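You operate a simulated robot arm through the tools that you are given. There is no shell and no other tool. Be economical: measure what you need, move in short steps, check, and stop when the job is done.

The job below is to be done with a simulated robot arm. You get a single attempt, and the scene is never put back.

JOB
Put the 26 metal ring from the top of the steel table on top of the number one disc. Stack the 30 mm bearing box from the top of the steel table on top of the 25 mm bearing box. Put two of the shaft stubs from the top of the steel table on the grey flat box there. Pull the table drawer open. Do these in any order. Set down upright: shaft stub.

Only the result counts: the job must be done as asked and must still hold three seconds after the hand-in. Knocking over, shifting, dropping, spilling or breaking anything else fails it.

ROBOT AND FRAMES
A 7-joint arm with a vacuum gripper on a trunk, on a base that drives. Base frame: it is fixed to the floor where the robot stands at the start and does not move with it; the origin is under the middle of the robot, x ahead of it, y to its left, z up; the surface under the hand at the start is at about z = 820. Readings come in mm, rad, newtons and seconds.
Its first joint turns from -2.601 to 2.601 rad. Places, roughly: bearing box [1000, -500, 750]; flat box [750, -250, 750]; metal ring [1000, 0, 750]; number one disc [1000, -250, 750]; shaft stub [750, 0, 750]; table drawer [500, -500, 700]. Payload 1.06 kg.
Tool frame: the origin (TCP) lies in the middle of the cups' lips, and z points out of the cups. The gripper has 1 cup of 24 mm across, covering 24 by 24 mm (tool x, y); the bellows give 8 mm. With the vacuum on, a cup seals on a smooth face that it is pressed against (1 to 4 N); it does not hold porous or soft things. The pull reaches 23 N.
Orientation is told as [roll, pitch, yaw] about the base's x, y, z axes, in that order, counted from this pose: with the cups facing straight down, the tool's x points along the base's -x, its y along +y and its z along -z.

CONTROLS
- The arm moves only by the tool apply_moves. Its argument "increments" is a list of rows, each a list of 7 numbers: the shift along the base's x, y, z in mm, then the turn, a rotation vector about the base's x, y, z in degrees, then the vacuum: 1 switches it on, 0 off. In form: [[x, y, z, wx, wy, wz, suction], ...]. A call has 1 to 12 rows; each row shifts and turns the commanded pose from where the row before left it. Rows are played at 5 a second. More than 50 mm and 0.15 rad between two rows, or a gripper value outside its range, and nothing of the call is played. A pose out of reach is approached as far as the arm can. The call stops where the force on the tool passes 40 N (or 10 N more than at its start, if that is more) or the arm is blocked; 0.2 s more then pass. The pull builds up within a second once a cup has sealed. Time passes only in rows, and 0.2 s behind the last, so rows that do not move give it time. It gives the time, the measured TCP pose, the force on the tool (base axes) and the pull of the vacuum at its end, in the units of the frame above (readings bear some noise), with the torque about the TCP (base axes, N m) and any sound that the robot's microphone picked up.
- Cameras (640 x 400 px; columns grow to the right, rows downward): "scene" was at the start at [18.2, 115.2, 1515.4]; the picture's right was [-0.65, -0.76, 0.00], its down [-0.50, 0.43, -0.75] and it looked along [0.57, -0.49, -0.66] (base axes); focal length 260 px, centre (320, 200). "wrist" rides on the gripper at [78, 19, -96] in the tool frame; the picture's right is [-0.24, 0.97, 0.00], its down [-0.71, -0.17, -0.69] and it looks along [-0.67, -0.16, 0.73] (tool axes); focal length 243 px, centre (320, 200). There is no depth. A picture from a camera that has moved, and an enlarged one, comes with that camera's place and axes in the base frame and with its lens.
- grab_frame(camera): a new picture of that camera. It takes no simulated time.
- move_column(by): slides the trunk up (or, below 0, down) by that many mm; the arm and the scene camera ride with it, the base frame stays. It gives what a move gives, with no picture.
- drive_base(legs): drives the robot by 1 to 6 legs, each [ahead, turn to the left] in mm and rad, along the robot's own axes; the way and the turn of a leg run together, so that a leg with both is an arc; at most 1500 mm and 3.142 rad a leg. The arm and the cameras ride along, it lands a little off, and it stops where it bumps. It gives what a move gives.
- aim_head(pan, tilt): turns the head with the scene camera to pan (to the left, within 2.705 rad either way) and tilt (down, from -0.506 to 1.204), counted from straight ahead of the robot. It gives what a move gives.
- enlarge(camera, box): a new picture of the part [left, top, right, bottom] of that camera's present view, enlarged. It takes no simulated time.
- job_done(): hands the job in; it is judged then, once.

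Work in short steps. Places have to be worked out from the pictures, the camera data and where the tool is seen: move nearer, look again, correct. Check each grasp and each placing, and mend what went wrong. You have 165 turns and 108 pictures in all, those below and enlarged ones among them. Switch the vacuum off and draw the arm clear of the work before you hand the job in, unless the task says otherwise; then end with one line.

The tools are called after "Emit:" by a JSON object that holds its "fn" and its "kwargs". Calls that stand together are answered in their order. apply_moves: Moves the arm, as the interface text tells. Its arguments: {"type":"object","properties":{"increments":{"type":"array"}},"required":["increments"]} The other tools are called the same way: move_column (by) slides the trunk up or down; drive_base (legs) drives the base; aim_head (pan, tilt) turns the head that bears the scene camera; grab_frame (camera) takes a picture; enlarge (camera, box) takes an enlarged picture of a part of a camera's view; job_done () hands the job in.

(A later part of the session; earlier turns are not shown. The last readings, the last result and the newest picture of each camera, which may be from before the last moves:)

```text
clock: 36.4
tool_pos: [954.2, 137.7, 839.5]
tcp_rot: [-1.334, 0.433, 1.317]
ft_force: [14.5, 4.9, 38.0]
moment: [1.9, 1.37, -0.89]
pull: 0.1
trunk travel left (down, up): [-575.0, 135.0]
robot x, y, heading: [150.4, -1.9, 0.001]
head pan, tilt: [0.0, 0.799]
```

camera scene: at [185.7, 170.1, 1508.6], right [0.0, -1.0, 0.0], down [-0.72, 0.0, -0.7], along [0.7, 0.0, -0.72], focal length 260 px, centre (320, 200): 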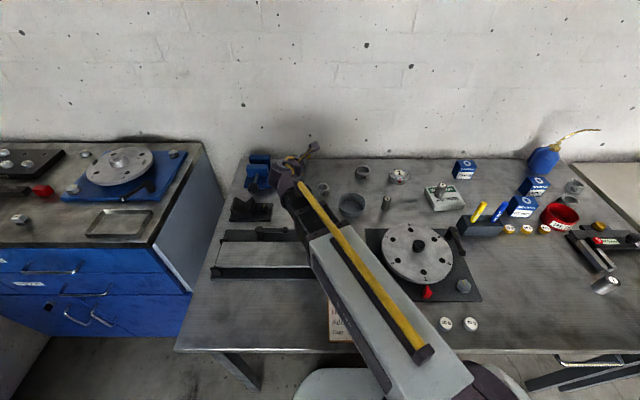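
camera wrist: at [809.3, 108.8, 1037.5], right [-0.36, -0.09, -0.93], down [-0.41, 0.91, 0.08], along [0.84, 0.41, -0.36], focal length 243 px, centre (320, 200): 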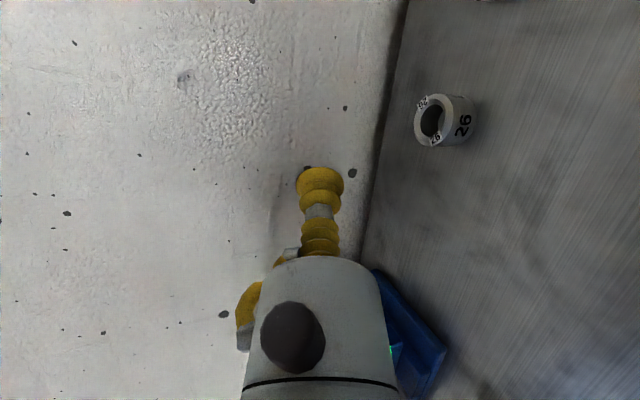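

Contact point works out at a fitting protruding ≈45 mm at a fixed angle (~158°) round the tool. Rolling 20° further takes it clear; I raise, roll and descend again.

Emit:
{"fn": "apply_moves", "kwargs": {"increments": [[0, 0, 15, 0, 0, 0, 0], [-4, 1.4, 25, 0, 0, 0, 0], [0, 0, 0, 6.14, -2.23, -1.51, 0], [0, 0, 0, 6.14, -2.23, -1.51, 0], [0, 0, 0, 6.14, -2.23, -1.51, 0], [0, 0, -20, 0, 0, 0, 0], [0, 0, -10, 0, 0, 0, 0], [0, 0, -5, 0, 0, 0, 0], [0, 0, -3, 0, 0, 0, 0], [0, 0, -2, 0, 0, 0, 0], [0, 0, -2, 0, 0, 0, 0]]}}

Emit:
{"fn": "grab_frame", "kwargs": {"camera": "wrist"}}

```text
clock: 38.8
tool_pos: [946.8, 138.5, 835.5]
tcp_rot: [-1.356, 0.097, 1.235]
ft_force: [-0.1, 9.9, 35.6]
moment: [-1.19, 4.68, -1.23]
pull: 0.0
trunk travel left (down, up): [-575.0, 135.0]
robot x, y, heading: [151.9, 0.5, 0.003]
head pan, tilt: [0.0, 0.799]
```

```text
70 pictures are left
camera wrist: at [830.0, 98.4, 845.8], right [-0.15, 0.2, -0.97], down [-0.35, 0.9, 0.25], along [0.92, 0.38, -0.06], focal length 243 px, centre (320, 200)
```

wrist: 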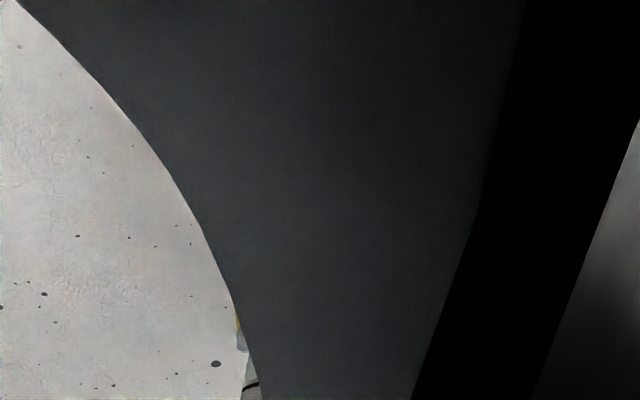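

The wrist camera has come down onto the bowl. I lift straight up immediately and check the bowl.

Emit:
{"fn": "apply_moves", "kwargs": {"increments": [[0, 0, 15, 0, 0, 0, 0], [0, 0, 40, 0, 0, 0, 0], [0, 0, 45, 0, 0, 0, 0], [0, 0, 45, 0, 0, 0, 0]]}}

Emit:
{"fn": "grab_frame", "kwargs": {"camera": "wrist"}}

Emit:
{"fn": "enlarge", "kwargs": {"camera": "scene", "box": [240, 130, 440, 260]}}

```text
clock: 39.8
tool_pos: [948.9, 140.5, 978.8]
tcp_rot: [-1.349, 0.093, 1.234]
ft_force: [-0.2, -0.1, -1.4]
moment: [-0.01, -0.03, 0.02]
pull: 0.1
trunk travel left (down, up): [-575.0, 135.0]
robot x, y, heading: [153.0, -2.6, -0.002]
head pan, tilt: [0.0, 0.799]
```

```text
69 pictures are left
camera wrist: at [832.0, 99.3, 989.1], right [-0.15, 0.21, -0.97], down [-0.35, 0.9, 0.25], along [0.92, 0.38, -0.06], focal length 243 px, centre (320, 200)
```

wrist: 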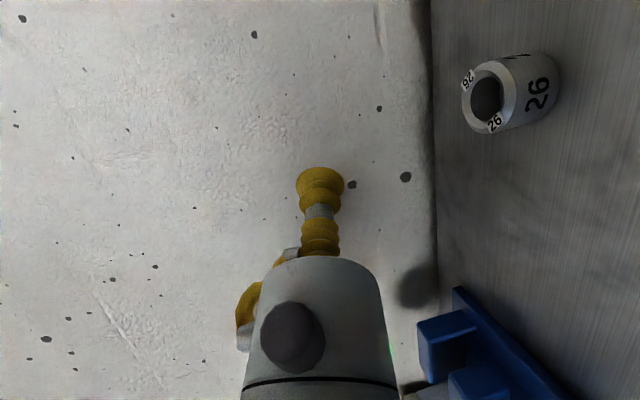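

```text
3.08 times, centred on (340, 195) of scene
camera zoom: at [185.6, 170.2, 1508.6], right [0.0, -1.0, 0.0], down [-0.72, 0.0, -0.7], along [0.7, 0.0, -0.72], focal length 799 px, centre (258, 215)
```

zoom: 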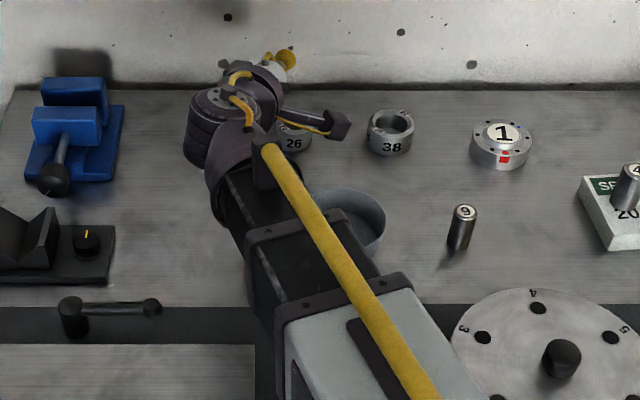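

The bowl seems to have been nudged ~10–15 mm. I move the arm right and high to see the bowl fully and compare with the earlier view from the same camera pose.

Emit:
{"fn": "apply_moves", "kwargs": {"increments": [[0, -30, 35, 0, 0, 0, 0], [0, -30, 35, 0, 0, 0, 0], [0, -40, 25, 0, 0, 0, 0], [-10, -45, 0, 0, 0, 0, 0], [-10, -45, 0, 0, 0, 0, 0], [-10, -45, 0, 0, 0, 0, 0], [-10, -45, 0, 0, 0, 0, 0]]}}

Emit:
{"fn": "enlarge", "kwargs": {"camera": "scene", "box": [200, 130, 400, 260]}}

```text
clock: 41.4
tool_pos: [907.9, -141.0, 1073.2]
tcp_rot: [-1.351, 0.094, 1.234]
ft_force: [0.2, 0.0, 0.3]
moment: [0.01, -0.01, 0.02]
pull: 0.1
trunk travel left (down, up): [-575.0, 135.0]
robot x, y, heading: [152.8, -1.6, -0.004]
head pan, tilt: [0.0, 0.799]
```

```text
3.08 times, centred on (300, 195) of scene
camera zoom: at [185.7, 170.2, 1508.7], right [0.0, -1.0, 0.0], down [-0.72, 0.0, -0.7], along [0.7, 0.0, -0.72], focal length 799 px, centre (382, 215)
```

zoom: 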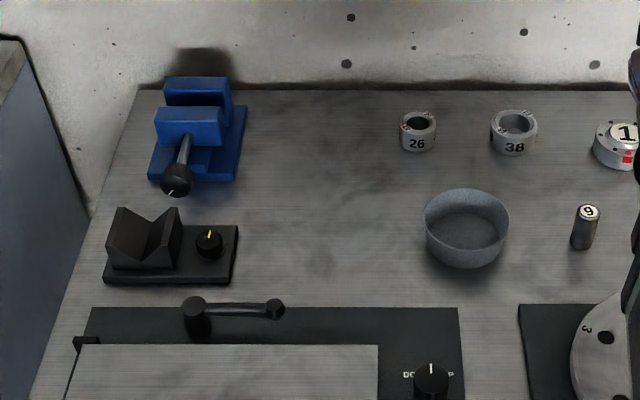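

Compared with the earlier picture the bowl moved about (+10,+15) mm. I'll put it back by pressing/sucking on its floor and dragging; first return the tool to vertical.

Emit:
{"fn": "apply_moves", "kwargs": {"increments": [[0, 0, 0, 2.92, 8.04, 0, 0], [0, 0, 0, 2.92, 8.04, 0, 0], [0, 0, 0, 2.92, 8.04, 0, 0], [0, 0, 0, 2.92, 8.04, 0, 0], [0, 0, 0, 2.92, 8.04, 0, 0], [0, 0, 0, 2.92, 8.04, 0, 0], [0, 0, 0, 2.92, 8.04, 0, 0], [0, 0, 0, 2.92, 8.04, 0, 0], [0, 0, 0, 2.92, 8.04, 0, 0]]}}

```text
clock: 43.4
tool_pos: [910.2, -141.3, 1073.6]
tcp_rot: [-0.004, 0.01, 1.315]
ft_force: [-0.3, -0.3, 0.1]
moment: [0.02, 0.03, 0.01]
pull: 0.0
trunk travel left (down, up): [-575.0, 135.0]
robot x, y, heading: [153.0, 0.4, -0.004]
head pan, tilt: [0.0, 0.799]
```

Vertical again (yaw 75°). I move above the bowl and look.

Emit:
{"fn": "apply_moves", "kwargs": {"increments": [[-15, 40, 0, 0, 0, 0, 0], [-15, 40, 0, 0, 0, 0, 0], [-15, 40, 0, 0, 0, 0, 0], [-15, 40, 0, 0, 0, 0, 0], [-13, 40, -20, 0, 0, 0, 0], [-12, 13, -40, 0, 0, 0, 0], [0, 0, -40, 0, 0, 0, 0], [0, 0, -33, 0, 0, 0, 0]]}}

Emit:
{"fn": "grab_frame", "kwargs": {"camera": "wrist"}}

```text
clock: 45.2
tool_pos: [824.1, 71.0, 938.6]
tcp_rot: [-0.007, 0.009, 1.317]
ft_force: [-1.0, -0.1, 1.0]
moment: [-0.02, -0.03, 0.0]
pull: 0.0
trunk travel left (down, up): [-575.0, 135.0]
robot x, y, heading: [149.8, 2.8, 0.0]
head pan, tilt: [0.0, 0.799]
```

```text
66 pictures are left
camera wrist: at [786.1, 1.5, 1036.2], right [-0.88, 0.47, -0.01], down [0.34, 0.65, 0.68], along [0.33, 0.6, -0.73], focal length 243 px, centre (320, 200)
```

wrist: 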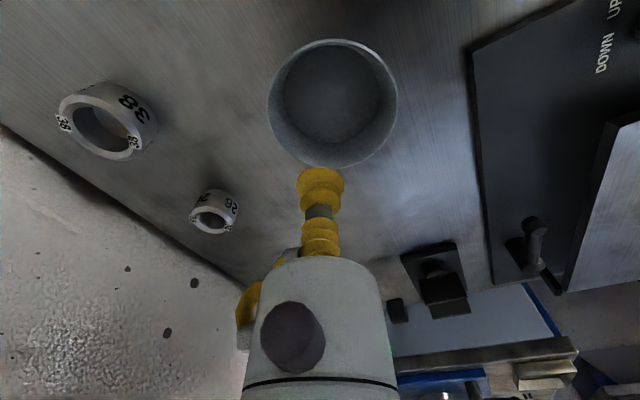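

Bowl centre now ≈ (815,71). I descend inside it with the vacuum on.

Emit:
{"fn": "apply_moves", "kwargs": {"increments": [[-9, 0, -40, 0, 0, 0, 0], [0, 0, -40, 0, 0, 0, 1], [0, 0, -22, 0, 0, 0, 1], [0, 0, -5, 0, 0, 0, 1], [0, 0, -3, 0, 0, 0, 1], [0, 0, -3, 0, 0, 0, 1], [0, 0, 0, 0, 0, 0, 1]]}}

```text
clock: 46.8
tool_pos: [816.1, 71.8, 826.6]
tcp_rot: [-0.007, 0.009, 1.316]
ft_force: [0.0, -0.1, 0.3]
moment: [0.05, -0.01, -0.03]
pull: 0.0
trunk travel left (down, up): [-575.0, 135.0]
robot x, y, heading: [151.5, -0.9, 0.0]
head pan, tilt: [0.0, 0.799]
```

Not touching yet; a few more millimetres.

Emit:
{"fn": "apply_moves", "kwargs": {"increments": [[0, 0, -2, 0, 0, 0, 1], [0, 0, -2, 0, 0, 0, 1], [0, 0, -1, 0, 0, 0, 1], [0, 0, 0, 0, 0, 0, 1]]}}

```text
clock: 47.8
tool_pos: [814.8, 72.4, 823.4]
tcp_rot: [-0.008, 0.009, 1.316]
ft_force: [3.1, -1.7, 10.8]
moment: [0.08, 0.05, -0.01]
pull: 22.9
trunk travel left (down, up): [-575.0, 135.0]
robot x, y, heading: [150.9, -1.0, 0.0]
head pan, tilt: [0.0, 0.799]
```

Sealed on the bowl floor. I lift a little, shift by (-9.5,-15) and set it down, keeping hold while I check.

Emit:
{"fn": "apply_moves", "kwargs": {"increments": [[0, 0, 5, 0, 0, 0, 1], [0, 0, 3, 0, 0, 0, 1], [-4.7, -7.5, 0, 0, 0, 0, 1], [-4.8, -7.5, 0, 0, 0, 0, 1], [0, 0, -3, 0, 0, 0, 1], [0, 0, -4, 0, 0, 0, 1]]}}

Emit:
{"fn": "enlarge", "kwargs": {"camera": "scene", "box": [200, 130, 400, 260]}}

```text
clock: 49.2
tool_pos: [806.0, 57.0, 822.5]
tcp_rot: [-0.006, 0.009, 1.316]
ft_force: [-0.7, 0.3, 1.1]
moment: [0.06, 0.03, 0.0]
pull: 23.3
trunk travel left (down, up): [-575.0, 135.0]
robot x, y, heading: [148.3, -0.9, 0.0]
head pan, tilt: [0.0, 0.799]
```

```text
3.08 times, centred on (300, 195) of scene
camera zoom: at [185.6, 170.1, 1508.7], right [0.0, -1.0, 0.0], down [-0.72, 0.0, -0.7], along [0.7, 0.0, -0.72], focal length 799 px, centre (382, 215)
```

zoom: 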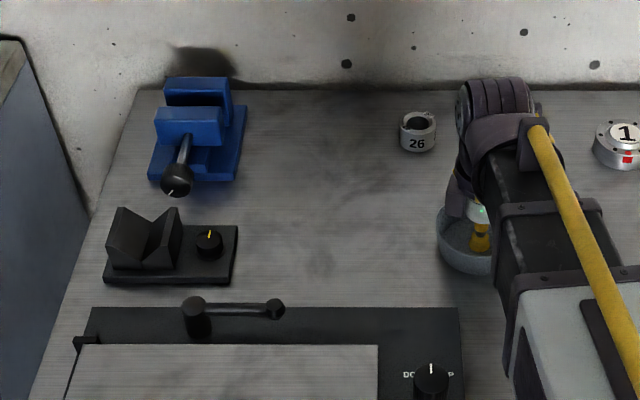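

The left edge is back at px 437 as originally. I release, rise and move the arm right to compare fully.

Emit:
{"fn": "apply_moves", "kwargs": {"increments": [[0, 0, 0, 0, 0, 0, 0], [0, 0, 0, 0, 0, 0, 0], [0, 0, 0, 0, 0, 0, 0], [0, 0, 5, 0, 0, 0, 0], [0, 0, 35, 0, 0, 0, 0], [0, 0, 45, 0, 0, 0, 0], [0, 0, 45, 0, 0, 0, 0], [15, -45, 10, 0, 0, 0, 0], [15, -45, 0, 0, 0, 0, 0], [15, -45, 0, 0, 0, 0, 0], [15, -45, 0, 0, 0, 0, 0], [15, -40, 0, 0, 0, 0, 0]]}}

Emit:
{"fn": "enlarge", "kwargs": {"camera": "scene", "box": [200, 130, 400, 260]}}

```text
clock: 51.8
tool_pos: [879.6, -163.8, 962.6]
tcp_rot: [-0.004, 0.009, 1.318]
ft_force: [-0.8, 0.2, -0.3]
moment: [0.01, 0.0, 0.0]
pull: 0.0
trunk travel left (down, up): [-575.0, 135.0]
robot x, y, heading: [152.1, 0.4, -0.002]
head pan, tilt: [0.0, 0.799]
```

```text
3.08 times, centred on (300, 195) of scene
camera zoom: at [185.7, 170.1, 1508.7], right [0.0, -1.0, 0.0], down [-0.72, 0.0, -0.7], along [0.7, 0.0, -0.72], focal length 799 px, centre (382, 215)
```

zoom: 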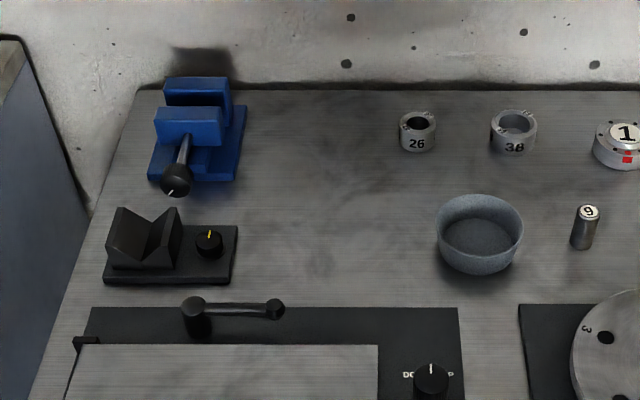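

Bowl is restored (edges match to ~1 px). Ring 26 is near (999,123). I'll push it with the vertical cup straight back to the wall, so it has backing for a side grip and clear space behind.

Emit:
{"fn": "apply_moves", "kwargs": {"increments": [[10, 41, 0, 0, 0, 4.7, 0], [10, 41, 0, 0, 0, 0, 0], [10, 41, 0, 0, 0, 0, 0], [10, 41, 0, 0, 0, 0, 0], [10, 41, 0, 0, 0, 0, 0], [10, 41, 0, 0, 0, 0, 0], [9, 41, 0, 0, 0, 0, 0], [0, 0, -45, 0, 0, 0, 0], [0, 0, -35, 0, 0, 0, 0]]}}

Emit:
{"fn": "grab_frame", "kwargs": {"camera": "wrist"}}

```text
clock: 53.8
tool_pos: [951.3, 124.0, 882.8]
tcp_rot: [-0.007, 0.008, 1.398]
ft_force: [0.3, -0.1, 0.3]
moment: [-0.03, -0.01, 0.0]
pull: 0.1
trunk travel left (down, up): [-575.0, 135.0]
robot x, y, heading: [151.5, -2.7, -0.0]
head pan, tilt: [0.0, 0.799]
```

```text
63 pictures are left
camera wrist: at [919.1, 52.2, 979.3], right [-0.92, 0.4, -0.01], down [0.29, 0.67, 0.68], along [0.28, 0.62, -0.73], focal length 243 px, centre (320, 200)
```

wrist: 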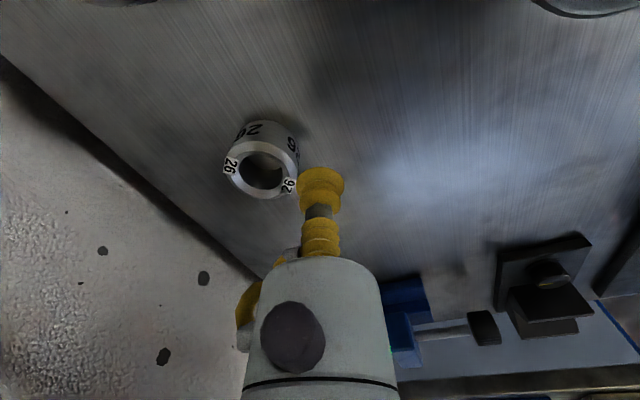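

Ring at (993,122). I descend in front of it and push it back about 60 mm.

Emit:
{"fn": "apply_moves", "kwargs": {"increments": [[-3, -2, -30, 0, 0, 0, 0], [0, 0, -20, 0, 0, 0, 0], [10, 0, 0, 0, 0, 0, 0], [10, 0, 0, 0, 0, 0, 0], [10, 0, 0, 0, 0, 0, 0], [10, 0, 0, 0, 0, 0, 0], [10, 0, 0, 0, 0, 0, 0], [10, 0, 0, 0, 0, 0, 0]]}}

Emit:
{"fn": "grab_frame", "kwargs": {"camera": "wrist"}}

```text
clock: 55.6
tool_pos: [1006.9, 122.6, 832.6]
tcp_rot: [-0.007, 0.01, 1.398]
ft_force: [0.0, -0.9, -0.2]
moment: [0.01, 0.04, -0.01]
pull: 0.2
trunk travel left (down, up): [-575.0, 135.0]
robot x, y, heading: [151.3, 2.0, -0.001]
head pan, tilt: [0.0, 0.799]
```

```text
62 pictures are left
camera wrist: at [975.1, 50.2, 929.6], right [-0.92, 0.4, -0.01], down [0.29, 0.67, 0.68], along [0.28, 0.62, -0.73], focal length 243 px, centre (320, 200)
```

wrist: 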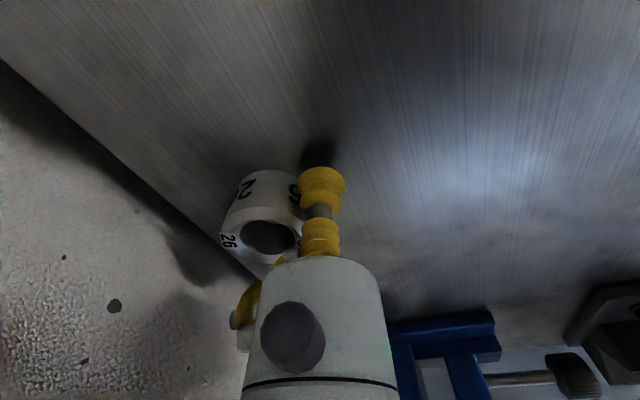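

The ring slips slightly toward +y (≈(1041,130)). I back off, shift +12 mm in y and push the rest to the wall.

Emit:
{"fn": "apply_moves", "kwargs": {"increments": [[-8, 0, 0, 0, 0, 0, 0], [0, 13, 0, 0, 0, 0, 0], [8, 0, 0, 0, 0, 0, 0], [8, 0, 0, 0, 0, 0, 0], [8, 0, 0, 0, 0, 0, 0], [6, 0, 0, 0, 0, 0, 0], [4, 0, 0, 0, 0, 0, 0], [4, 0, 0, 0, 0, 0, 0]]}}

Emit:
{"fn": "enlarge", "kwargs": {"camera": "scene", "box": [260, 130, 420, 230]}}

```text
clock: 57.4
tool_pos: [1037.6, 134.2, 833.2]
tcp_rot: [-0.006, 0.009, 1.399]
ft_force: [-0.1, 0.1, -0.4]
moment: [0.03, -0.04, 0.01]
pull: 0.1
trunk travel left (down, up): [-575.0, 135.0]
robot x, y, heading: [153.2, -0.6, -0.002]
head pan, tilt: [0.0, 0.799]
```

```text
4.00 times, centred on (340, 180) of scene
camera zoom: at [185.7, 170.2, 1508.7], right [0.0, -1.0, 0.0], down [-0.72, 0.0, -0.7], along [0.7, 0.0, -0.72], focal length 1039 px, centre (240, 280)
```

zoom: 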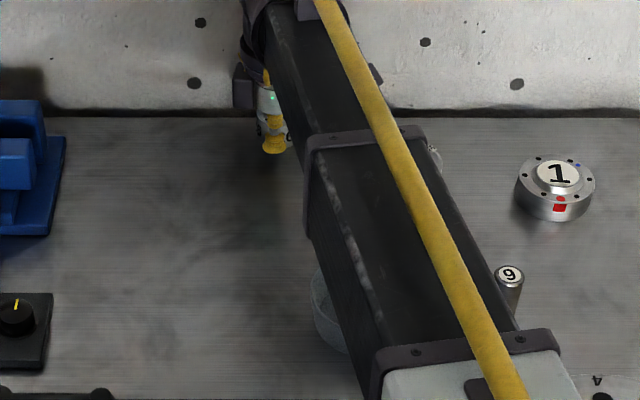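

I check with the wrist camera how close the ring is to the wall.

Emit:
{"fn": "grab_frame", "kwargs": {"camera": "wrist"}}

```text
60 pictures are left
camera wrist: at [1004.9, 62.9, 929.6], right [-0.92, 0.4, -0.01], down [0.29, 0.67, 0.68], along [0.28, 0.62, -0.73], focal length 243 px, centre (320, 200)
```

wrist: 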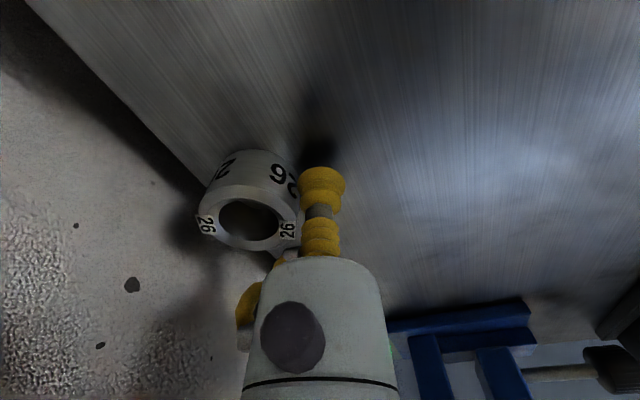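

Ring ≈ (1072,129), ~12 mm short of the wall. I rise, back off and tilt the tool to 13° at heading −15°.

Emit:
{"fn": "apply_moves", "kwargs": {"increments": [[-5, 0, 20, 0, 0, 0, 0], [-10, 4, 45, 0, 0, 0, 0], [-10, 4, 45, 0, 0, 0, 0], [-11, 5, 37, -2.21, -8.26, 0, 0], [0, 0, 0, -2.21, -8.26, 0, 0], [0, 0, 0, -2.21, -8.26, 0, 0], [0, 0, 0, -2.21, -8.26, 0, 0], [0, 0, 0, -2.21, -8.26, 0, 0], [0, 0, 0, -2.21, -8.26, 0, 0], [0, 0, 0, -2.21, -8.26, 0, 0], [0, 0, 0, -2.21, -8.26, 0, 0], [0, 0, 0, -2.21, -8.26, 0, 0]]}}

Emit:
{"fn": "grab_frame", "kwargs": {"camera": "wrist"}}

```text
clock: 60.0
tool_pos: [1001.1, 147.3, 980.1]
tcp_rot: [-1.351, 0.087, 1.323]
ft_force: [0.0, -0.1, -0.7]
moment: [-0.01, 0.01, -0.01]
pull: 0.0
trunk travel left (down, up): [-575.0, 135.0]
robot x, y, heading: [151.2, -0.9, 0.0]
head pan, tilt: [0.0, 0.799]
```

```text
59 pictures are left
camera wrist: at [887.9, 98.3, 989.8], right [-0.17, 0.2, -0.97], down [-0.43, 0.87, 0.25], along [0.89, 0.46, -0.06], focal length 243 px, centre (320, 200)
```

wrist: 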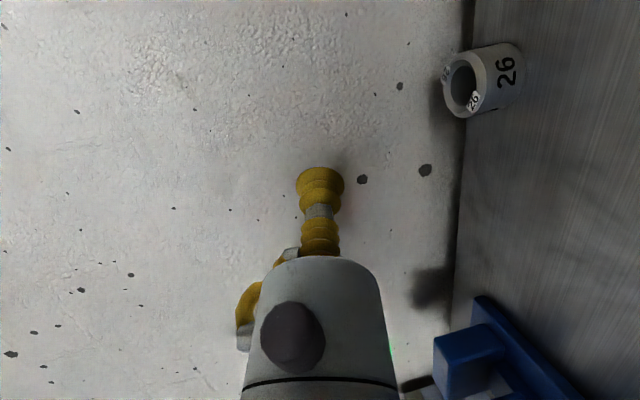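

Aligned within ~1.5 mm. I descend to z≈836 at the standoff in small steps.

Emit:
{"fn": "apply_moves", "kwargs": {"increments": [[0, 1.5, -40, 0, 0, 0, 0], [0, 0, -40, 0, 0, 0, 0], [0, 0, -35, 0, 0, 0, 0], [0, 0, -15, 0, 0, 0, 0], [0, 0, -5, 0, 0, 0, 0], [0, 0, -4, 0, 0, 0, 0], [0, 0, -3, 0, 0, 0, 0], [0, 0, -2, 0, 0, 0, 0]]}}

Emit:
{"fn": "grab_frame", "kwargs": {"camera": "wrist"}}

```text
clock: 61.8
tool_pos: [1001.0, 149.7, 836.2]
tcp_rot: [-1.35, 0.09, 1.321]
ft_force: [0.1, -0.5, 0.5]
moment: [0.0, -0.01, -0.01]
pull: 0.1
trunk travel left (down, up): [-575.0, 135.0]
robot x, y, heading: [149.6, 1.2, 0.001]
head pan, tilt: [0.0, 0.799]
```

```text
58 pictures are left
camera wrist: at [887.4, 99.9, 846.2], right [-0.17, 0.2, -0.97], down [-0.43, 0.87, 0.25], along [0.89, 0.46, -0.06], focal length 243 px, centre (320, 200)
```

wrist: 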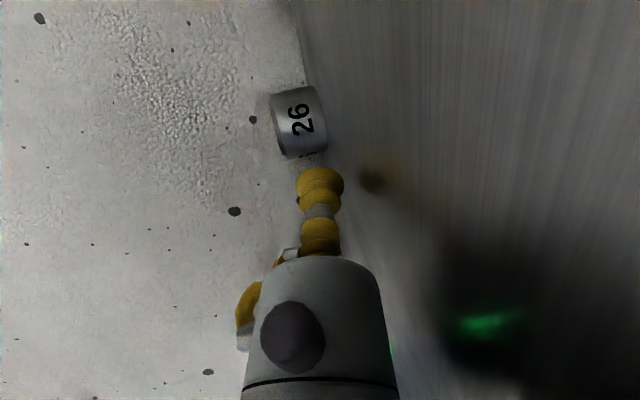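

Clear of the table. I advance with the vacuum on until the ring meets the wall and presses.

Emit:
{"fn": "apply_moves", "kwargs": {"increments": [[11.6, -3.1, 0, 0, 0, 0, 0], [11.6, -3.1, 0, 0, 0, 0, 0], [11.6, -3.1, 0, 0, 0, 0, 1], [9.7, -2.6, 0, 0, 0, 0, 1], [3.9, -1, 0, 0, 0, 0, 1], [3.9, -1, 0, 0, 0, 0, 1], [3.9, -1, 0, 0, 0, 0, 1], [3.9, -1, 0, 0, 0, 0, 1]]}}

Emit:
{"fn": "grab_frame", "kwargs": {"camera": "wrist"}}

```text
clock: 63.6
tool_pos: [1061.8, 132.9, 836.1]
tcp_rot: [-1.349, 0.09, 1.322]
ft_force: [-0.4, 0.5, 0.3]
moment: [0.02, -0.03, 0.04]
pull: 0.1
trunk travel left (down, up): [-575.0, 135.0]
robot x, y, heading: [145.1, 4.6, -0.0]
head pan, tilt: [0.0, 0.799]
```

```text
57 pictures are left
camera wrist: at [948.2, 83.7, 845.6], right [-0.17, 0.2, -0.97], down [-0.43, 0.87, 0.25], along [0.89, 0.46, -0.06], focal length 243 px, centre (320, 200)
```

wrist: 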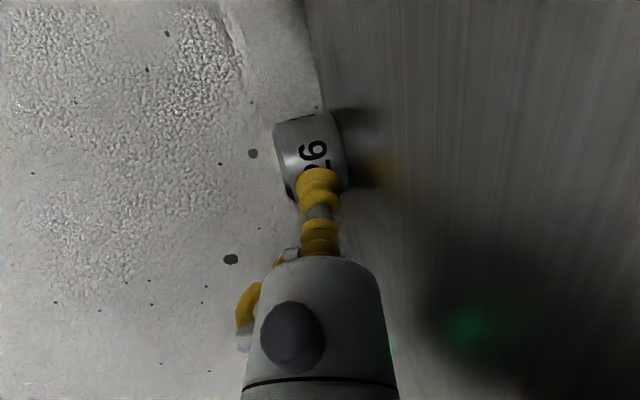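

Ring in contact but not yet at the wall. Continue in 2–3 mm steps.

Emit:
{"fn": "apply_moves", "kwargs": {"increments": [[2.9, -0.8, 0, 0, 0, 0, 1], [2.9, -0.8, 0, 0, 0, 0, 1], [1.9, -0.5, 0, 0, 0, 0, 1], [1.9, -0.5, 0, 0, 0, 0, 1], [0, 0, 0, 0, 0, 0, 1]]}}

```text
clock: 64.8
tool_pos: [1069.9, 132.1, 836.2]
tcp_rot: [-1.35, 0.088, 1.321]
ft_force: [-1.5, -0.9, 0.0]
moment: [-0.02, 0.02, -0.03]
pull: 0.2
trunk travel left (down, up): [-575.0, 135.0]
robot x, y, heading: [152.6, 3.0, 0.002]
head pan, tilt: [0.0, 0.799]
```

Emit:
{"fn": "apply_moves", "kwargs": {"increments": [[1.9, -0.5, 0, 0, 0, 0, 1], [1.9, -0.5, 0, 0, 0, 0, 1], [1.9, -0.5, 0, 0, 0, 0, 1], [0, 0, 0, 0, 0, 0, 1], [0, 0, 0, 0, 0, 0, 1]]}}

Emit:
{"fn": "enlarge", "kwargs": {"camera": "wrist", "box": [240, 80, 400, 220]}}

```text
clock: 66.0
tool_pos: [1076.4, 130.1, 836.8]
tcp_rot: [-1.351, 0.088, 1.322]
ft_force: [0.3, -0.2, 0.5]
moment: [-0.02, 0.01, -0.02]
pull: 0.1
trunk travel left (down, up): [-575.0, 135.0]
robot x, y, heading: [153.1, 1.5, 0.002]
head pan, tilt: [0.0, 0.799]
```

```text
2.86 times, centred on (320, 150) of wrist
camera zoom: at [962.5, 79.6, 846.1], right [-0.17, 0.2, -0.97], down [-0.43, 0.87, 0.25], along [0.89, 0.46, -0.06], focal length 693 px, centre (320, 343)
```

zoom: 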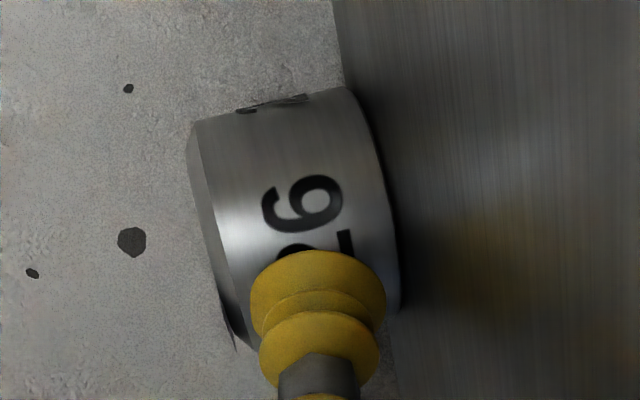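

The ring should now be about x≈1098, and the table edge is ~1105: I must be sure there is no gap behind. I look with the scene camera before going on.

Emit:
{"fn": "enlarge", "kwargs": {"camera": "scene", "box": [290, 130, 350, 170]}}

```text
10.00 times, centred on (320, 150) of scene
camera zoom: at [185.6, 170.2, 1508.7], right [0.0, -1.0, 0.0], down [-0.72, 0.0, -0.7], along [0.7, 0.0, -0.72], focal length 2598 px, centre (320, 700)
```

zoom: 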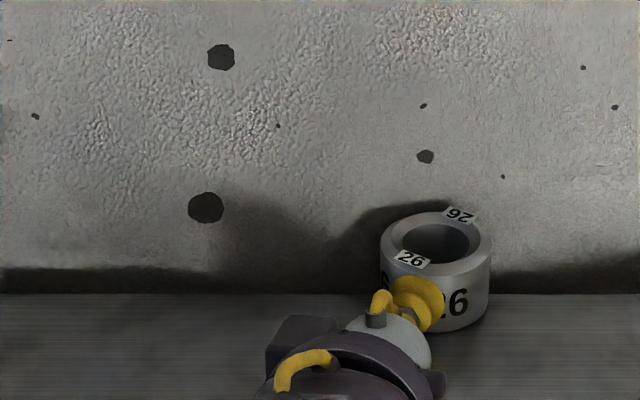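

The ring overhangs the back edge (edge x≈1101, ring centre ≈1098) and there's a gap to the wall, so I must not push further. I back off gently, go up and turn the tool vertical, to press on its near rim and drag it back.

Emit:
{"fn": "apply_moves", "kwargs": {"increments": [[0, 0, 0, 0, 0, 0, 0], [0, 0, 0, 0, 0, 0, 0], [-4, 1, 0, 0, 0, 0, 0], [-10, 2.6, 0, 0, 0, 0, 0], [-30, 8, 0, 0, 0, 0, 0], [-10, 3, 40, 0, 0, 0, 0], [0, 0, 48, 0, 0, 0, 0], [0, 0, 48, 0, 0, 0, 0]]}}

Emit:
{"fn": "apply_moves", "kwargs": {"increments": [[0, 0, 0, 2.21, 8.26, 0, 0], [0, 0, 0, 2.21, 8.26, 0, 0], [0, 0, 0, 2.21, 8.26, 0, 0], [0, 0, 0, 2.21, 8.26, 0, 0], [0, 0, 0, 2.21, 8.26, 0, 0], [0, 0, 0, 2.21, 8.26, 0, 0], [0, 0, 0, 2.21, 8.26, 0, 0], [0, 0, 0, 2.21, 8.26, 0, 0], [0, 0, 0, 2.21, 8.26, 0, 0]]}}

Emit:
{"fn": "grab_frame", "kwargs": {"camera": "wrist"}}

```text
clock: 67.8
tool_pos: [1021.4, 145.0, 973.7]
tcp_rot: [-1.349, 0.089, 1.321]
ft_force: [0.5, -0.3, -0.4]
moment: [0.02, -0.01, -0.02]
pull: 0.1
trunk travel left (down, up): [-575.0, 135.0]
robot x, y, heading: [151.3, 0.2, 0.001]
head pan, tilt: [0.0, 0.799]
```

```text
clock: 69.8
tool_pos: [1023.6, 143.5, 972.2]
tcp_rot: [-0.002, 0.01, 1.399]
ft_force: [-0.5, 0.1, 0.0]
moment: [-0.03, -0.04, -0.03]
pull: 0.1
trunk travel left (down, up): [-575.0, 135.0]
robot x, y, heading: [151.4, -2.0, -0.006]
head pan, tilt: [0.0, 0.799]
```

```text
54 pictures are left
camera wrist: at [991.1, 72.2, 1068.7], right [-0.92, 0.4, -0.01], down [0.29, 0.67, 0.68], along [0.27, 0.62, -0.73], focal length 243 px, centre (320, 200)
```

wrist: 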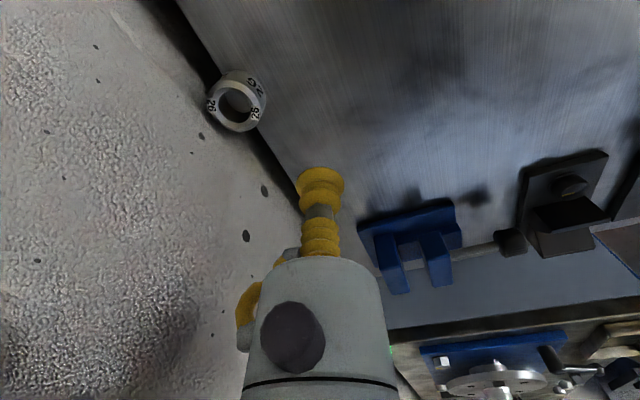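

Ring centre ≈ (1096,120), overhanging. I yaw the tool 40° so the hose faces away from the wall, and go over the ring's near rim.

Emit:
{"fn": "apply_moves", "kwargs": {"increments": [[10, -5, 0, 0, 0, 8, 0], [10, -5, 0, 0, 0, 8, 0], [10, -5, 0, 0, 0, 8, 0], [10, -5, 0, 0, 0, 8, 0], [13, -3.5, 0, 0, 0, 8, 0], [0, 0, -40, 0, 0, 0, 0], [0, 0, -40, 0, 0, 0, 0], [0, 0, -22, 0, 0, 0, 0]]}}

Emit:
{"fn": "enlarge", "kwargs": {"camera": "wrist", "box": [200, 80, 440, 240]}}

```text
clock: 71.6
tool_pos: [1073.4, 120.7, 870.0]
tcp_rot: [-0.005, 0.008, 2.098]
ft_force: [0.0, 0.4, -0.1]
moment: [0.02, -0.01, -0.04]
pull: 0.0
trunk travel left (down, up): [-575.0, 135.0]
robot x, y, heading: [150.9, -0.7, 0.007]
head pan, tilt: [0.0, 0.799]
```

```text
2.50 times, centred on (320, 160) of wrist
camera zoom: at [1096.2, 43.6, 965.9], right [-0.96, -0.28, -0.01], down [-0.21, 0.7, 0.68], along [-0.19, 0.65, -0.73], focal length 606 px, centre (320, 300)
```

zoom: 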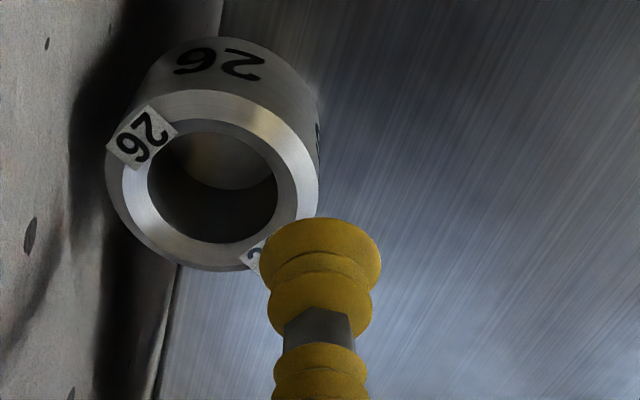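

The gap is only ~20 mm, and the wall would stop the ring after ~3 mm more, before its centre passes the edge (1104.6). So I use the wall as backing after all: rise, yaw back and re-tilt.

Emit:
{"fn": "apply_moves", "kwargs": {"increments": [[0, 0, 40, 0, 0, 0, 0], [-10, 3, 40, 0, 0, 0, 0], [-10, 4, 22, 0, 0, -8, 0], [-10, 4, 0, 0, 0, -8, 0], [-6, 4, 0, 0, 0, -8, 0], [0, 0, 0, 0, 0, -8, 0], [0, 0, 0, 0, 0, -8, 0]]}}

Emit:
{"fn": "apply_moves", "kwargs": {"increments": [[0, 0, 0, -2.21, -8.26, 0, 0], [0, 0, 0, -2.21, -8.26, 0, 0], [0, 0, 0, -2.21, -8.26, 0, 0], [0, 0, 0, -2.21, -8.26, 0, 0], [0, 0, 0, -2.21, -8.26, 0, 0], [0, 0, 0, -2.21, -8.26, 0, 0], [0, 0, 0, -2.21, -8.26, 0, 0], [0, 0, 0, -2.21, -8.26, 0, 0], [0, 0, 0, -2.21, -8.26, 0, 0]]}}

```text
clock: 73.2
tool_pos: [1038.8, 135.9, 973.6]
tcp_rot: [-0.007, 0.007, 1.395]
ft_force: [-0.9, -0.3, 0.5]
moment: [-0.04, 0.0, 0.02]
pull: 0.0
trunk travel left (down, up): [-575.0, 135.0]
robot x, y, heading: [151.6, 1.6, -0.002]
head pan, tilt: [0.0, 0.799]
```

```text
clock: 75.2
tool_pos: [1040.2, 136.5, 972.6]
tcp_rot: [-1.351, 0.087, 1.323]
ft_force: [-0.2, 0.0, 0.5]
moment: [-0.02, 0.06, 0.03]
pull: 0.0
trunk travel left (down, up): [-575.0, 135.0]
robot x, y, heading: [150.5, -1.4, -0.003]
head pan, tilt: [0.0, 0.799]
```

Posed again. Descend to z≈836 and advance to just touching, vacuum on.

Emit:
{"fn": "apply_moves", "kwargs": {"increments": [[0, 0, -45, 0, 0, 0, 0], [0, 0, -45, 0, 0, 0, 0], [0, 0, -30, 0, 0, 0, 0], [0, 0, -10, 0, 0, 0, 0], [0, 0, -6, 0, 0, 0, 0], [14.5, -3.9, 0, 0, 0, 0, 1], [11.6, -3.1, 0, 0, 0, 0, 1], [5.8, -1.5, 0, 0, 0, 0, 1], [1.9, -0.5, 0, 0, 0, 0, 1], [1.9, -0.5, 0, 0, 0, 0, 1], [0, 0, 0, 0, 0, 0, 1]]}}

Emit:
{"fn": "enlarge", "kwargs": {"camera": "scene", "box": [290, 130, 350, 170]}}

```text
clock: 77.6
tool_pos: [1075.2, 125.3, 835.6]
tcp_rot: [-1.35, 0.09, 1.323]
ft_force: [-1.0, -0.2, -0.3]
moment: [0.0, -0.02, 0.02]
pull: 0.0
trunk travel left (down, up): [-575.0, 135.0]
robot x, y, heading: [149.1, -2.4, 0.0]
head pan, tilt: [0.0, 0.799]
```

```text
10.00 times, centred on (320, 150) of scene
camera zoom: at [185.6, 170.2, 1508.7], right [0.0, -1.0, 0.0], down [-0.72, 0.0, -0.7], along [0.7, 0.0, -0.72], focal length 2598 px, centre (320, 700)
```

zoom: 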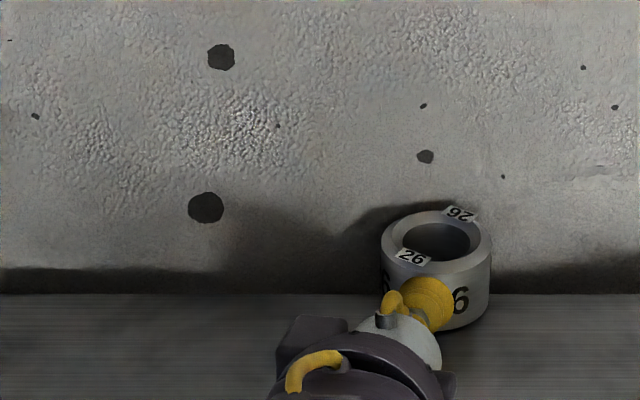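

At contact. Creep on in 1 mm steps.

Emit:
{"fn": "apply_moves", "kwargs": {"increments": [[1.5, -0.4, 0, 0, 0, 0, 1], [1.5, -0.4, 0, 0, 0, 0, 1], [1, -0.2, 0, 0, 0, 0, 1], [1, -0.2, 0, 0, 0, 0, 1], [0, 0, 0, 0, 0, 0, 1]]}}

Emit:
{"fn": "enlarge", "kwargs": {"camera": "scene", "box": [290, 130, 350, 170]}}

```text
clock: 78.8
tool_pos: [1080.3, 125.6, 836.8]
tcp_rot: [-1.35, 0.091, 1.322]
ft_force: [-0.3, 0.2, 1.5]
moment: [-0.04, 0.0, 0.04]
pull: 23.2
trunk travel left (down, up): [-575.0, 135.0]
robot x, y, heading: [148.4, 1.7, -0.003]
head pan, tilt: [0.0, 0.799]
```

```text
10.00 times, centred on (320, 150) of scene
camera zoom: at [185.5, 170.2, 1508.7], right [0.0, -1.0, 0.0], down [-0.72, 0.0, -0.7], along [0.7, 0.0, -0.72], focal length 2598 px, centre (320, 700)
```

zoom: 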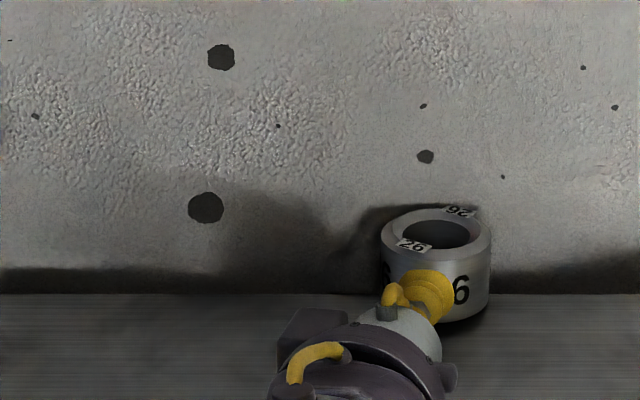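

Sealed, pull 23.2 N. I lift back and up.

Emit:
{"fn": "apply_moves", "kwargs": {"increments": [[-1, 0.2, 4, 0, 0, 0, 1], [-4, 1, 10, 0, 0, 0, 1], [-15, 2, 25, 0, 0, 0, 1], [-20, 0, 40, 0, 0, 0, 1], [-20, 0, 40, 0, 0, 0, 1], [0, 0, 0, 0, 0, 0, 1]]}}

Emit:
{"fn": "enlarge", "kwargs": {"camera": "scene", "box": [280, 80, 400, 160]}}

Emit:
{"fn": "grab_frame", "kwargs": {"camera": "wrist"}}

```text
clock: 80.2
tool_pos: [1022.2, 127.6, 954.0]
tcp_rot: [-1.348, 0.09, 1.321]
ft_force: [-0.5, 0.2, -1.7]
moment: [0.04, 0.06, 0.03]
pull: 23.1
trunk travel left (down, up): [-575.0, 135.0]
robot x, y, heading: [151.8, -1.7, 0.0]
head pan, tilt: [0.0, 0.799]
```

```text
5.00 times, centred on (340, 120) of scene
camera zoom: at [185.5, 170.2, 1508.7], right [0.0, -1.0, 0.0], down [-0.72, 0.0, -0.7], along [0.7, 0.0, -0.72], focal length 1299 px, centre (220, 600)
```

zoom: 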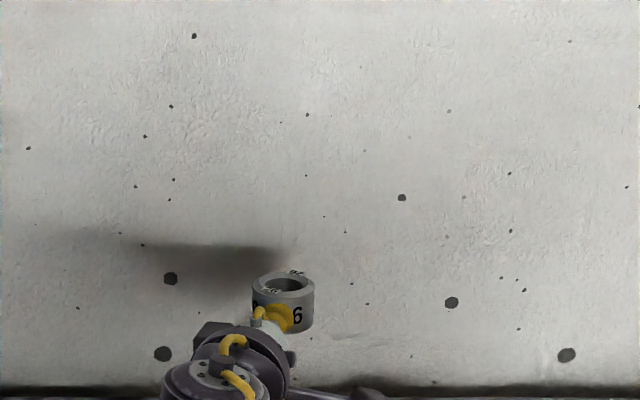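

```text
49 pictures are left
camera wrist: at [908.5, 76.6, 963.9], right [-0.17, 0.2, -0.97], down [-0.43, 0.87, 0.25], along [0.89, 0.46, -0.06], focal length 243 px, centre (320, 200)
```

wrist: 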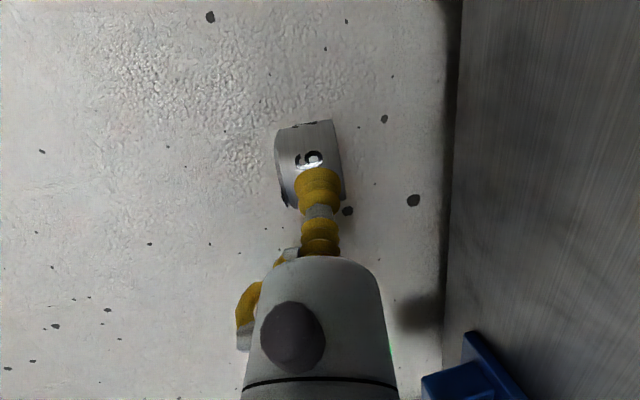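

The ring is held level enough. Disc boss top centre triangulates to ≈ (970,-142,850). I carry the ring there at height, turning the heading to −8° to clear stub 4 and stub 6.

Emit:
{"fn": "apply_moves", "kwargs": {"increments": [[-12.4, -44.4, 0, 0, 0, 3.5, 1], [-12.4, -44.4, 0, 0, 0, 3.5, 1], [-12.4, -44.4, 0, 0, 0, 0, 1], [-12.4, -44.4, 0, 0, 0, 0, 1], [-12.4, -44.4, 0, 0, 0, 0, 1], [-12.4, -44.4, 0, 0, 0, 0, 1], [0, 0, -30, 0, 0, 0, 1], [0, 0, 0, 0, 0, 0, 1]]}}

Emit:
{"fn": "grab_frame", "kwargs": {"camera": "wrist"}}

Emit:
{"fn": "enlarge", "kwargs": {"camera": "scene", "box": [340, 120, 460, 220]}}

```text
clock: 82.0
tool_pos: [945.6, -138.2, 925.7]
tcp_rot: [-1.348, 0.104, 1.443]
ft_force: [-0.2, -0.5, -0.7]
moment: [0.04, 0.03, 0.03]
pull: 22.7
trunk travel left (down, up): [-575.0, 135.0]
robot x, y, heading: [147.7, -1.2, -0.002]
head pan, tilt: [0.0, 0.799]
```

```text
48 pictures are left
camera wrist: at [839.9, -202.0, 937.3], right [-0.2, 0.16, -0.97], down [-0.53, 0.81, 0.24], along [0.82, 0.56, -0.07], focal length 243 px, centre (320, 200)
```

wrist: 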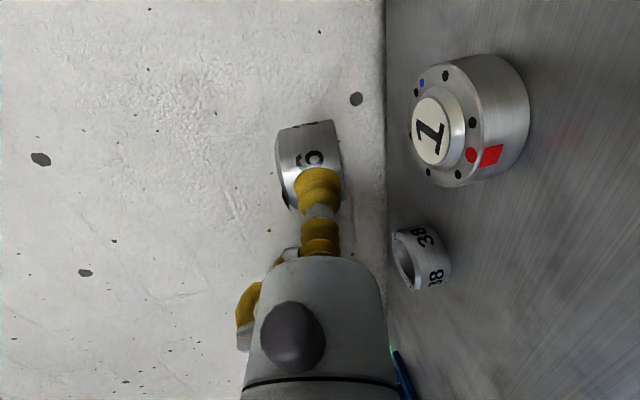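

```text
4.00 times, centred on (400, 170) of scene
camera zoom: at [185.8, 170.1, 1508.7], right [0.0, -1.0, 0.0], down [-0.72, 0.0, -0.7], along [0.7, 0.0, -0.72], focal length 1039 px, centre (0, 320)
```

zoom: 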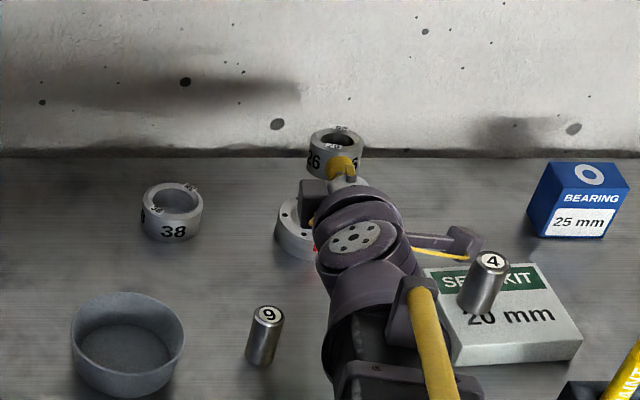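

The boss centre is (971,-142); the ring's predicted centre is (968,-141). I nudge +2.5 mm in x and lower carefully.

Emit:
{"fn": "apply_moves", "kwargs": {"increments": [[2.5, -0.5, -25, 0, 0, 0, 1], [0, 0, -20, 0, 0, 0, 1], [0, 0, -8, 0, 0, 0, 1], [0, 0, -2, 0, 0, 0, 1], [0, 0, -2, 0, 0, 0, 1], [0, 0, 0, 0, 0, 0, 1]]}}

Emit:
{"fn": "enlarge", "kwargs": {"camera": "wrist", "box": [240, 60, 440, 220]}}

```text
clock: 83.4
tool_pos: [955.6, -134.7, 898.4]
tcp_rot: [-1.329, 0.091, 1.433]
ft_force: [-0.3, -0.6, -1.3]
moment: [-0.01, 0.04, 0.0]
pull: 22.5
out of reach, approached as far as the arm can: row 1, 2, 3, 4
trunk travel left (down, up): [-575.0, 135.0]
robot x, y, heading: [152.8, -2.2, 0.004]
head pan, tilt: [0.0, 0.799]
```

```text
2.50 times, centred on (340, 140) of wrist
camera zoom: at [849.4, -197.0, 909.9], right [-0.21, 0.18, -0.96], down [-0.52, 0.81, 0.27], along [0.83, 0.55, -0.08], focal length 606 px, centre (270, 350)
```

zoom: 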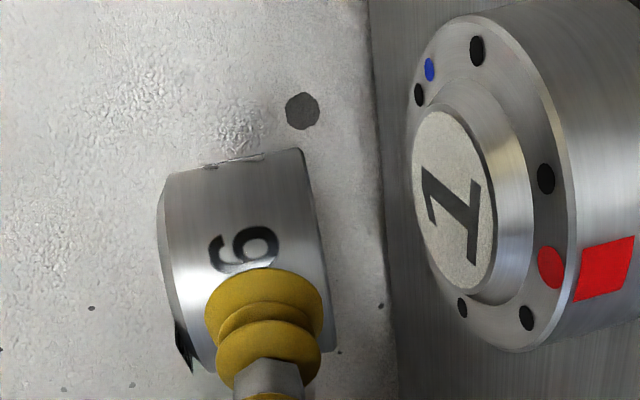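

The arm can't go lower in this posture; I'll return to the higher pose and lower the trunk instead.

Emit:
{"fn": "apply_moves", "kwargs": {"increments": [[0, 0, 20, 0, 0, 0, 1], [0, 0, 37, 0, 0, 0, 1], [0, 0, 0, 0, 0, 0, 1]]}}

```text
clock: 84.2
tool_pos: [958.1, -132.5, 953.0]
tcp_rot: [-1.35, 0.087, 1.443]
ft_force: [-0.3, -1.0, -0.8]
moment: [0.02, 0.03, 0.02]
pull: 22.9
trunk travel left (down, up): [-575.0, 135.0]
robot x, y, heading: [150.5, -2.4, -0.003]
head pan, tilt: [0.0, 0.799]
```

Trunk down 55 mm, which takes the tool to z≈898.

Emit:
{"fn": "move_column", "kwargs": {"by": -55}}

Emit:
{"fn": "apply_moves", "kwargs": {"increments": [[-9.3, -6.5, 0, 0, 0, 0, 1], [0, 0, -10, 0, 0, 0, 1], [0, 0, 0, 0, 0, 0, 1]]}}

Emit:
{"fn": "grab_frame", "kwargs": {"camera": "wrist"}}

```text
clock: 85.2
tool_pos: [957.1, -131.6, 898.6]
tcp_rot: [-1.349, 0.089, 1.443]
ft_force: [0.4, -0.2, -0.6]
moment: [0.03, 0.01, 0.04]
pull: 22.8
trunk travel left (down, up): [-520.0, 190.0]
robot x, y, heading: [151.5, 0.3, 0.001]
head pan, tilt: [0.0, 0.799]
```

```text
clock: 86.0
tool_pos: [947.9, -138.6, 888.8]
tcp_rot: [-1.349, 0.09, 1.443]
ft_force: [0.3, 0.2, -1.5]
moment: [-0.01, 0.03, 0.0]
pull: 22.4
trunk travel left (down, up): [-520.0, 190.0]
robot x, y, heading: [151.2, -0.7, 0.004]
head pan, tilt: [0.0, 0.799]
```

```text
45 pictures are left
camera wrist: at [841.4, -202.8, 898.0], right [-0.19, 0.18, -0.97], down [-0.53, 0.81, 0.25], along [0.82, 0.56, -0.06], focal length 243 px, centre (320, 200)
```

wrist: 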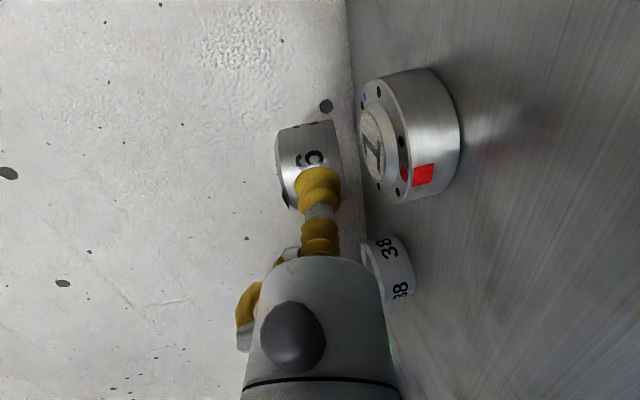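

Alignment looks right. I lower the last ~20 mm in small steps.

Emit:
{"fn": "apply_moves", "kwargs": {"increments": [[0, 0, -10, 0, 0, 0, 1], [0, 0, -6, 0, 0, 0, 1], [0, 0, -2, 0, 0, 0, 1], [0, 0, -2, 0, 0, 0, 1], [0, 0, 0, 0, 0, 0, 1]]}}

Emit:
{"fn": "enlarge", "kwargs": {"camera": "wrist", "box": [240, 60, 480, 220]}}

```text
clock: 87.2
tool_pos: [946.8, -140.3, 867.8]
tcp_rot: [-1.348, 0.089, 1.442]
ft_force: [-2.0, 0.3, 2.0]
moment: [0.06, -0.12, 0.08]
pull: 22.6
trunk travel left (down, up): [-520.0, 190.0]
robot x, y, heading: [149.2, 2.2, 0.002]
head pan, tilt: [0.0, 0.799]
```

```text
2.50 times, centred on (360, 140) of wrist
camera zoom: at [841.2, -203.3, 877.1], right [-0.19, 0.18, -0.97], down [-0.53, 0.81, 0.25], along [0.82, 0.56, -0.06], focal length 606 px, centre (220, 350)
```

zoom: 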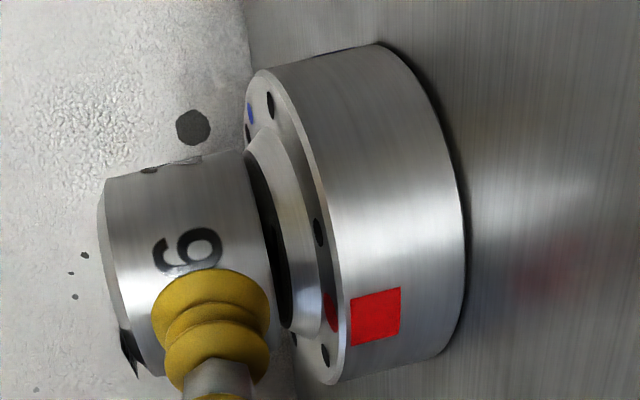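

Contact started and it is centred. Press 1 mm more, release and back away along the tool axis.

Emit:
{"fn": "apply_moves", "kwargs": {"increments": [[0, 0, -1.5, 0, 0, 0, 1], [0, 0, 0, 0, 0, 0, 0], [0, 0, 0, 0, 0, 0, 0], [0, 0, 0, 0, 0, 0, 0], [0, 0, 0, 0, 0, 0, 0], [-3, 0.4, 0.5, 0, 0, 0, 0], [-8, 1.1, 1.5, 0, 0, 0, 0], [-15, 2, 4, 0, 0, 0, 0]]}}

Emit:
{"fn": "enlarge", "kwargs": {"camera": "wrist", "box": [240, 60, 480, 220]}}

```text
clock: 89.0
tool_pos: [920.1, -135.1, 870.1]
tcp_rot: [-1.35, 0.089, 1.445]
ft_force: [-0.4, 0.1, 0.3]
moment: [-0.01, 0.01, -0.01]
pull: 0.1
trunk travel left (down, up): [-520.0, 190.0]
robot x, y, heading: [153.5, -0.4, 0.002]
head pan, tilt: [0.0, 0.799]
```

```text
2.50 times, centred on (360, 140) of wrist
camera zoom: at [814.7, -199.3, 881.1], right [-0.19, 0.18, -0.97], down [-0.53, 0.81, 0.25], along [0.82, 0.56, -0.06], focal length 606 px, centre (220, 350)
```

zoom: 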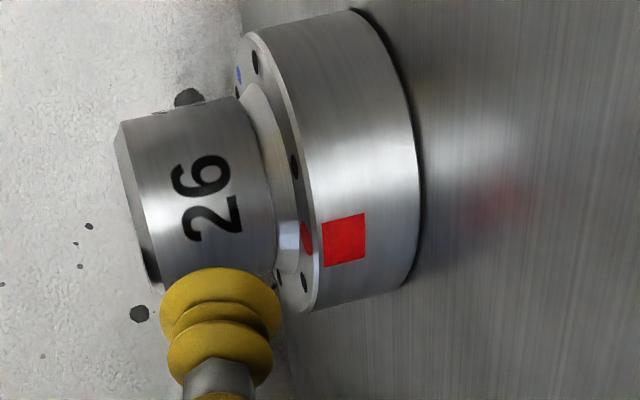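

Ring 26 sits flat on the disc. I rise and turn the tool vertical; then the second stub.

Emit:
{"fn": "apply_moves", "kwargs": {"increments": [[-15, 2, 20, 0, 0, 0, 0], [0, 0, 45, 0, 0, 0, 0], [0, 0, 48, 0, 0, 0, 0], [0, 0, 40, 1.19, 8.47, 0, 0], [0, 0, 0, 1.19, 8.47, 0, 0], [0, 0, 0, 1.19, 8.47, 0, 0], [0, 0, 0, 1.19, 8.47, 0, 0], [0, 0, 0, 1.19, 8.47, 0, 0], [0, 0, 0, 1.19, 8.47, 0, 0], [0, 0, 0, 1.19, 8.47, 0, 0], [0, 0, 0, 1.19, 8.47, 0, 0], [0, 0, 0, 1.19, 8.47, 0, 0]]}}

Emit:
{"fn": "aim_head", "kwargs": {"pan": -0.6, "tilt": 0.8}}

Emit:
{"fn": "grab_frame", "kwargs": {"camera": "scene"}}

```text
clock: 91.6
tool_pos: [907.9, -132.8, 1025.6]
tcp_rot: [-0.005, 0.01, 1.521]
ft_force: [-0.1, 0.5, 0.0]
moment: [0.01, 0.0, 0.01]
pull: 0.1
trunk travel left (down, up): [-520.0, 190.0]
robot x, y, heading: [148.5, -3.0, -0.0]
head pan, tilt: [0.0, 0.799]
```

```text
clock: 92.6
tool_pos: [906.8, -133.3, 1024.7]
tcp_rot: [-0.006, 0.007, 1.52]
ft_force: [0.2, 0.3, -0.5]
moment: [-0.01, 0.0, -0.04]
pull: 0.0
trunk travel left (down, up): [-520.0, 190.0]
robot x, y, heading: [152.3, 1.7, -0.005]
head pan, tilt: [-0.6, 0.799]
```

```text
42 pictures are left
camera scene: at [171.6, 124.6, 1453.7], right [-0.56, -0.83, 0.0], down [-0.59, 0.4, -0.7], along [0.58, -0.39, -0.72], focal length 260 px, centre (320, 200)
```

scene: 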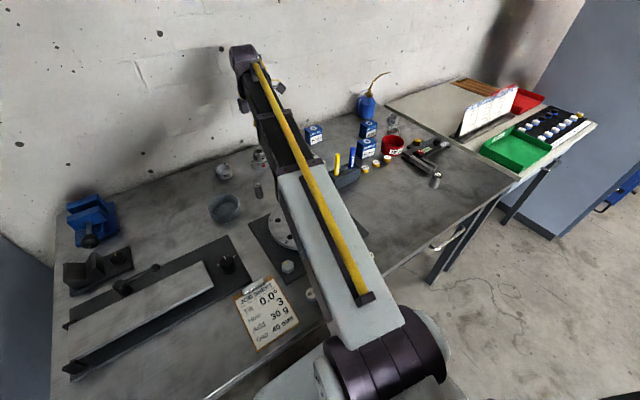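

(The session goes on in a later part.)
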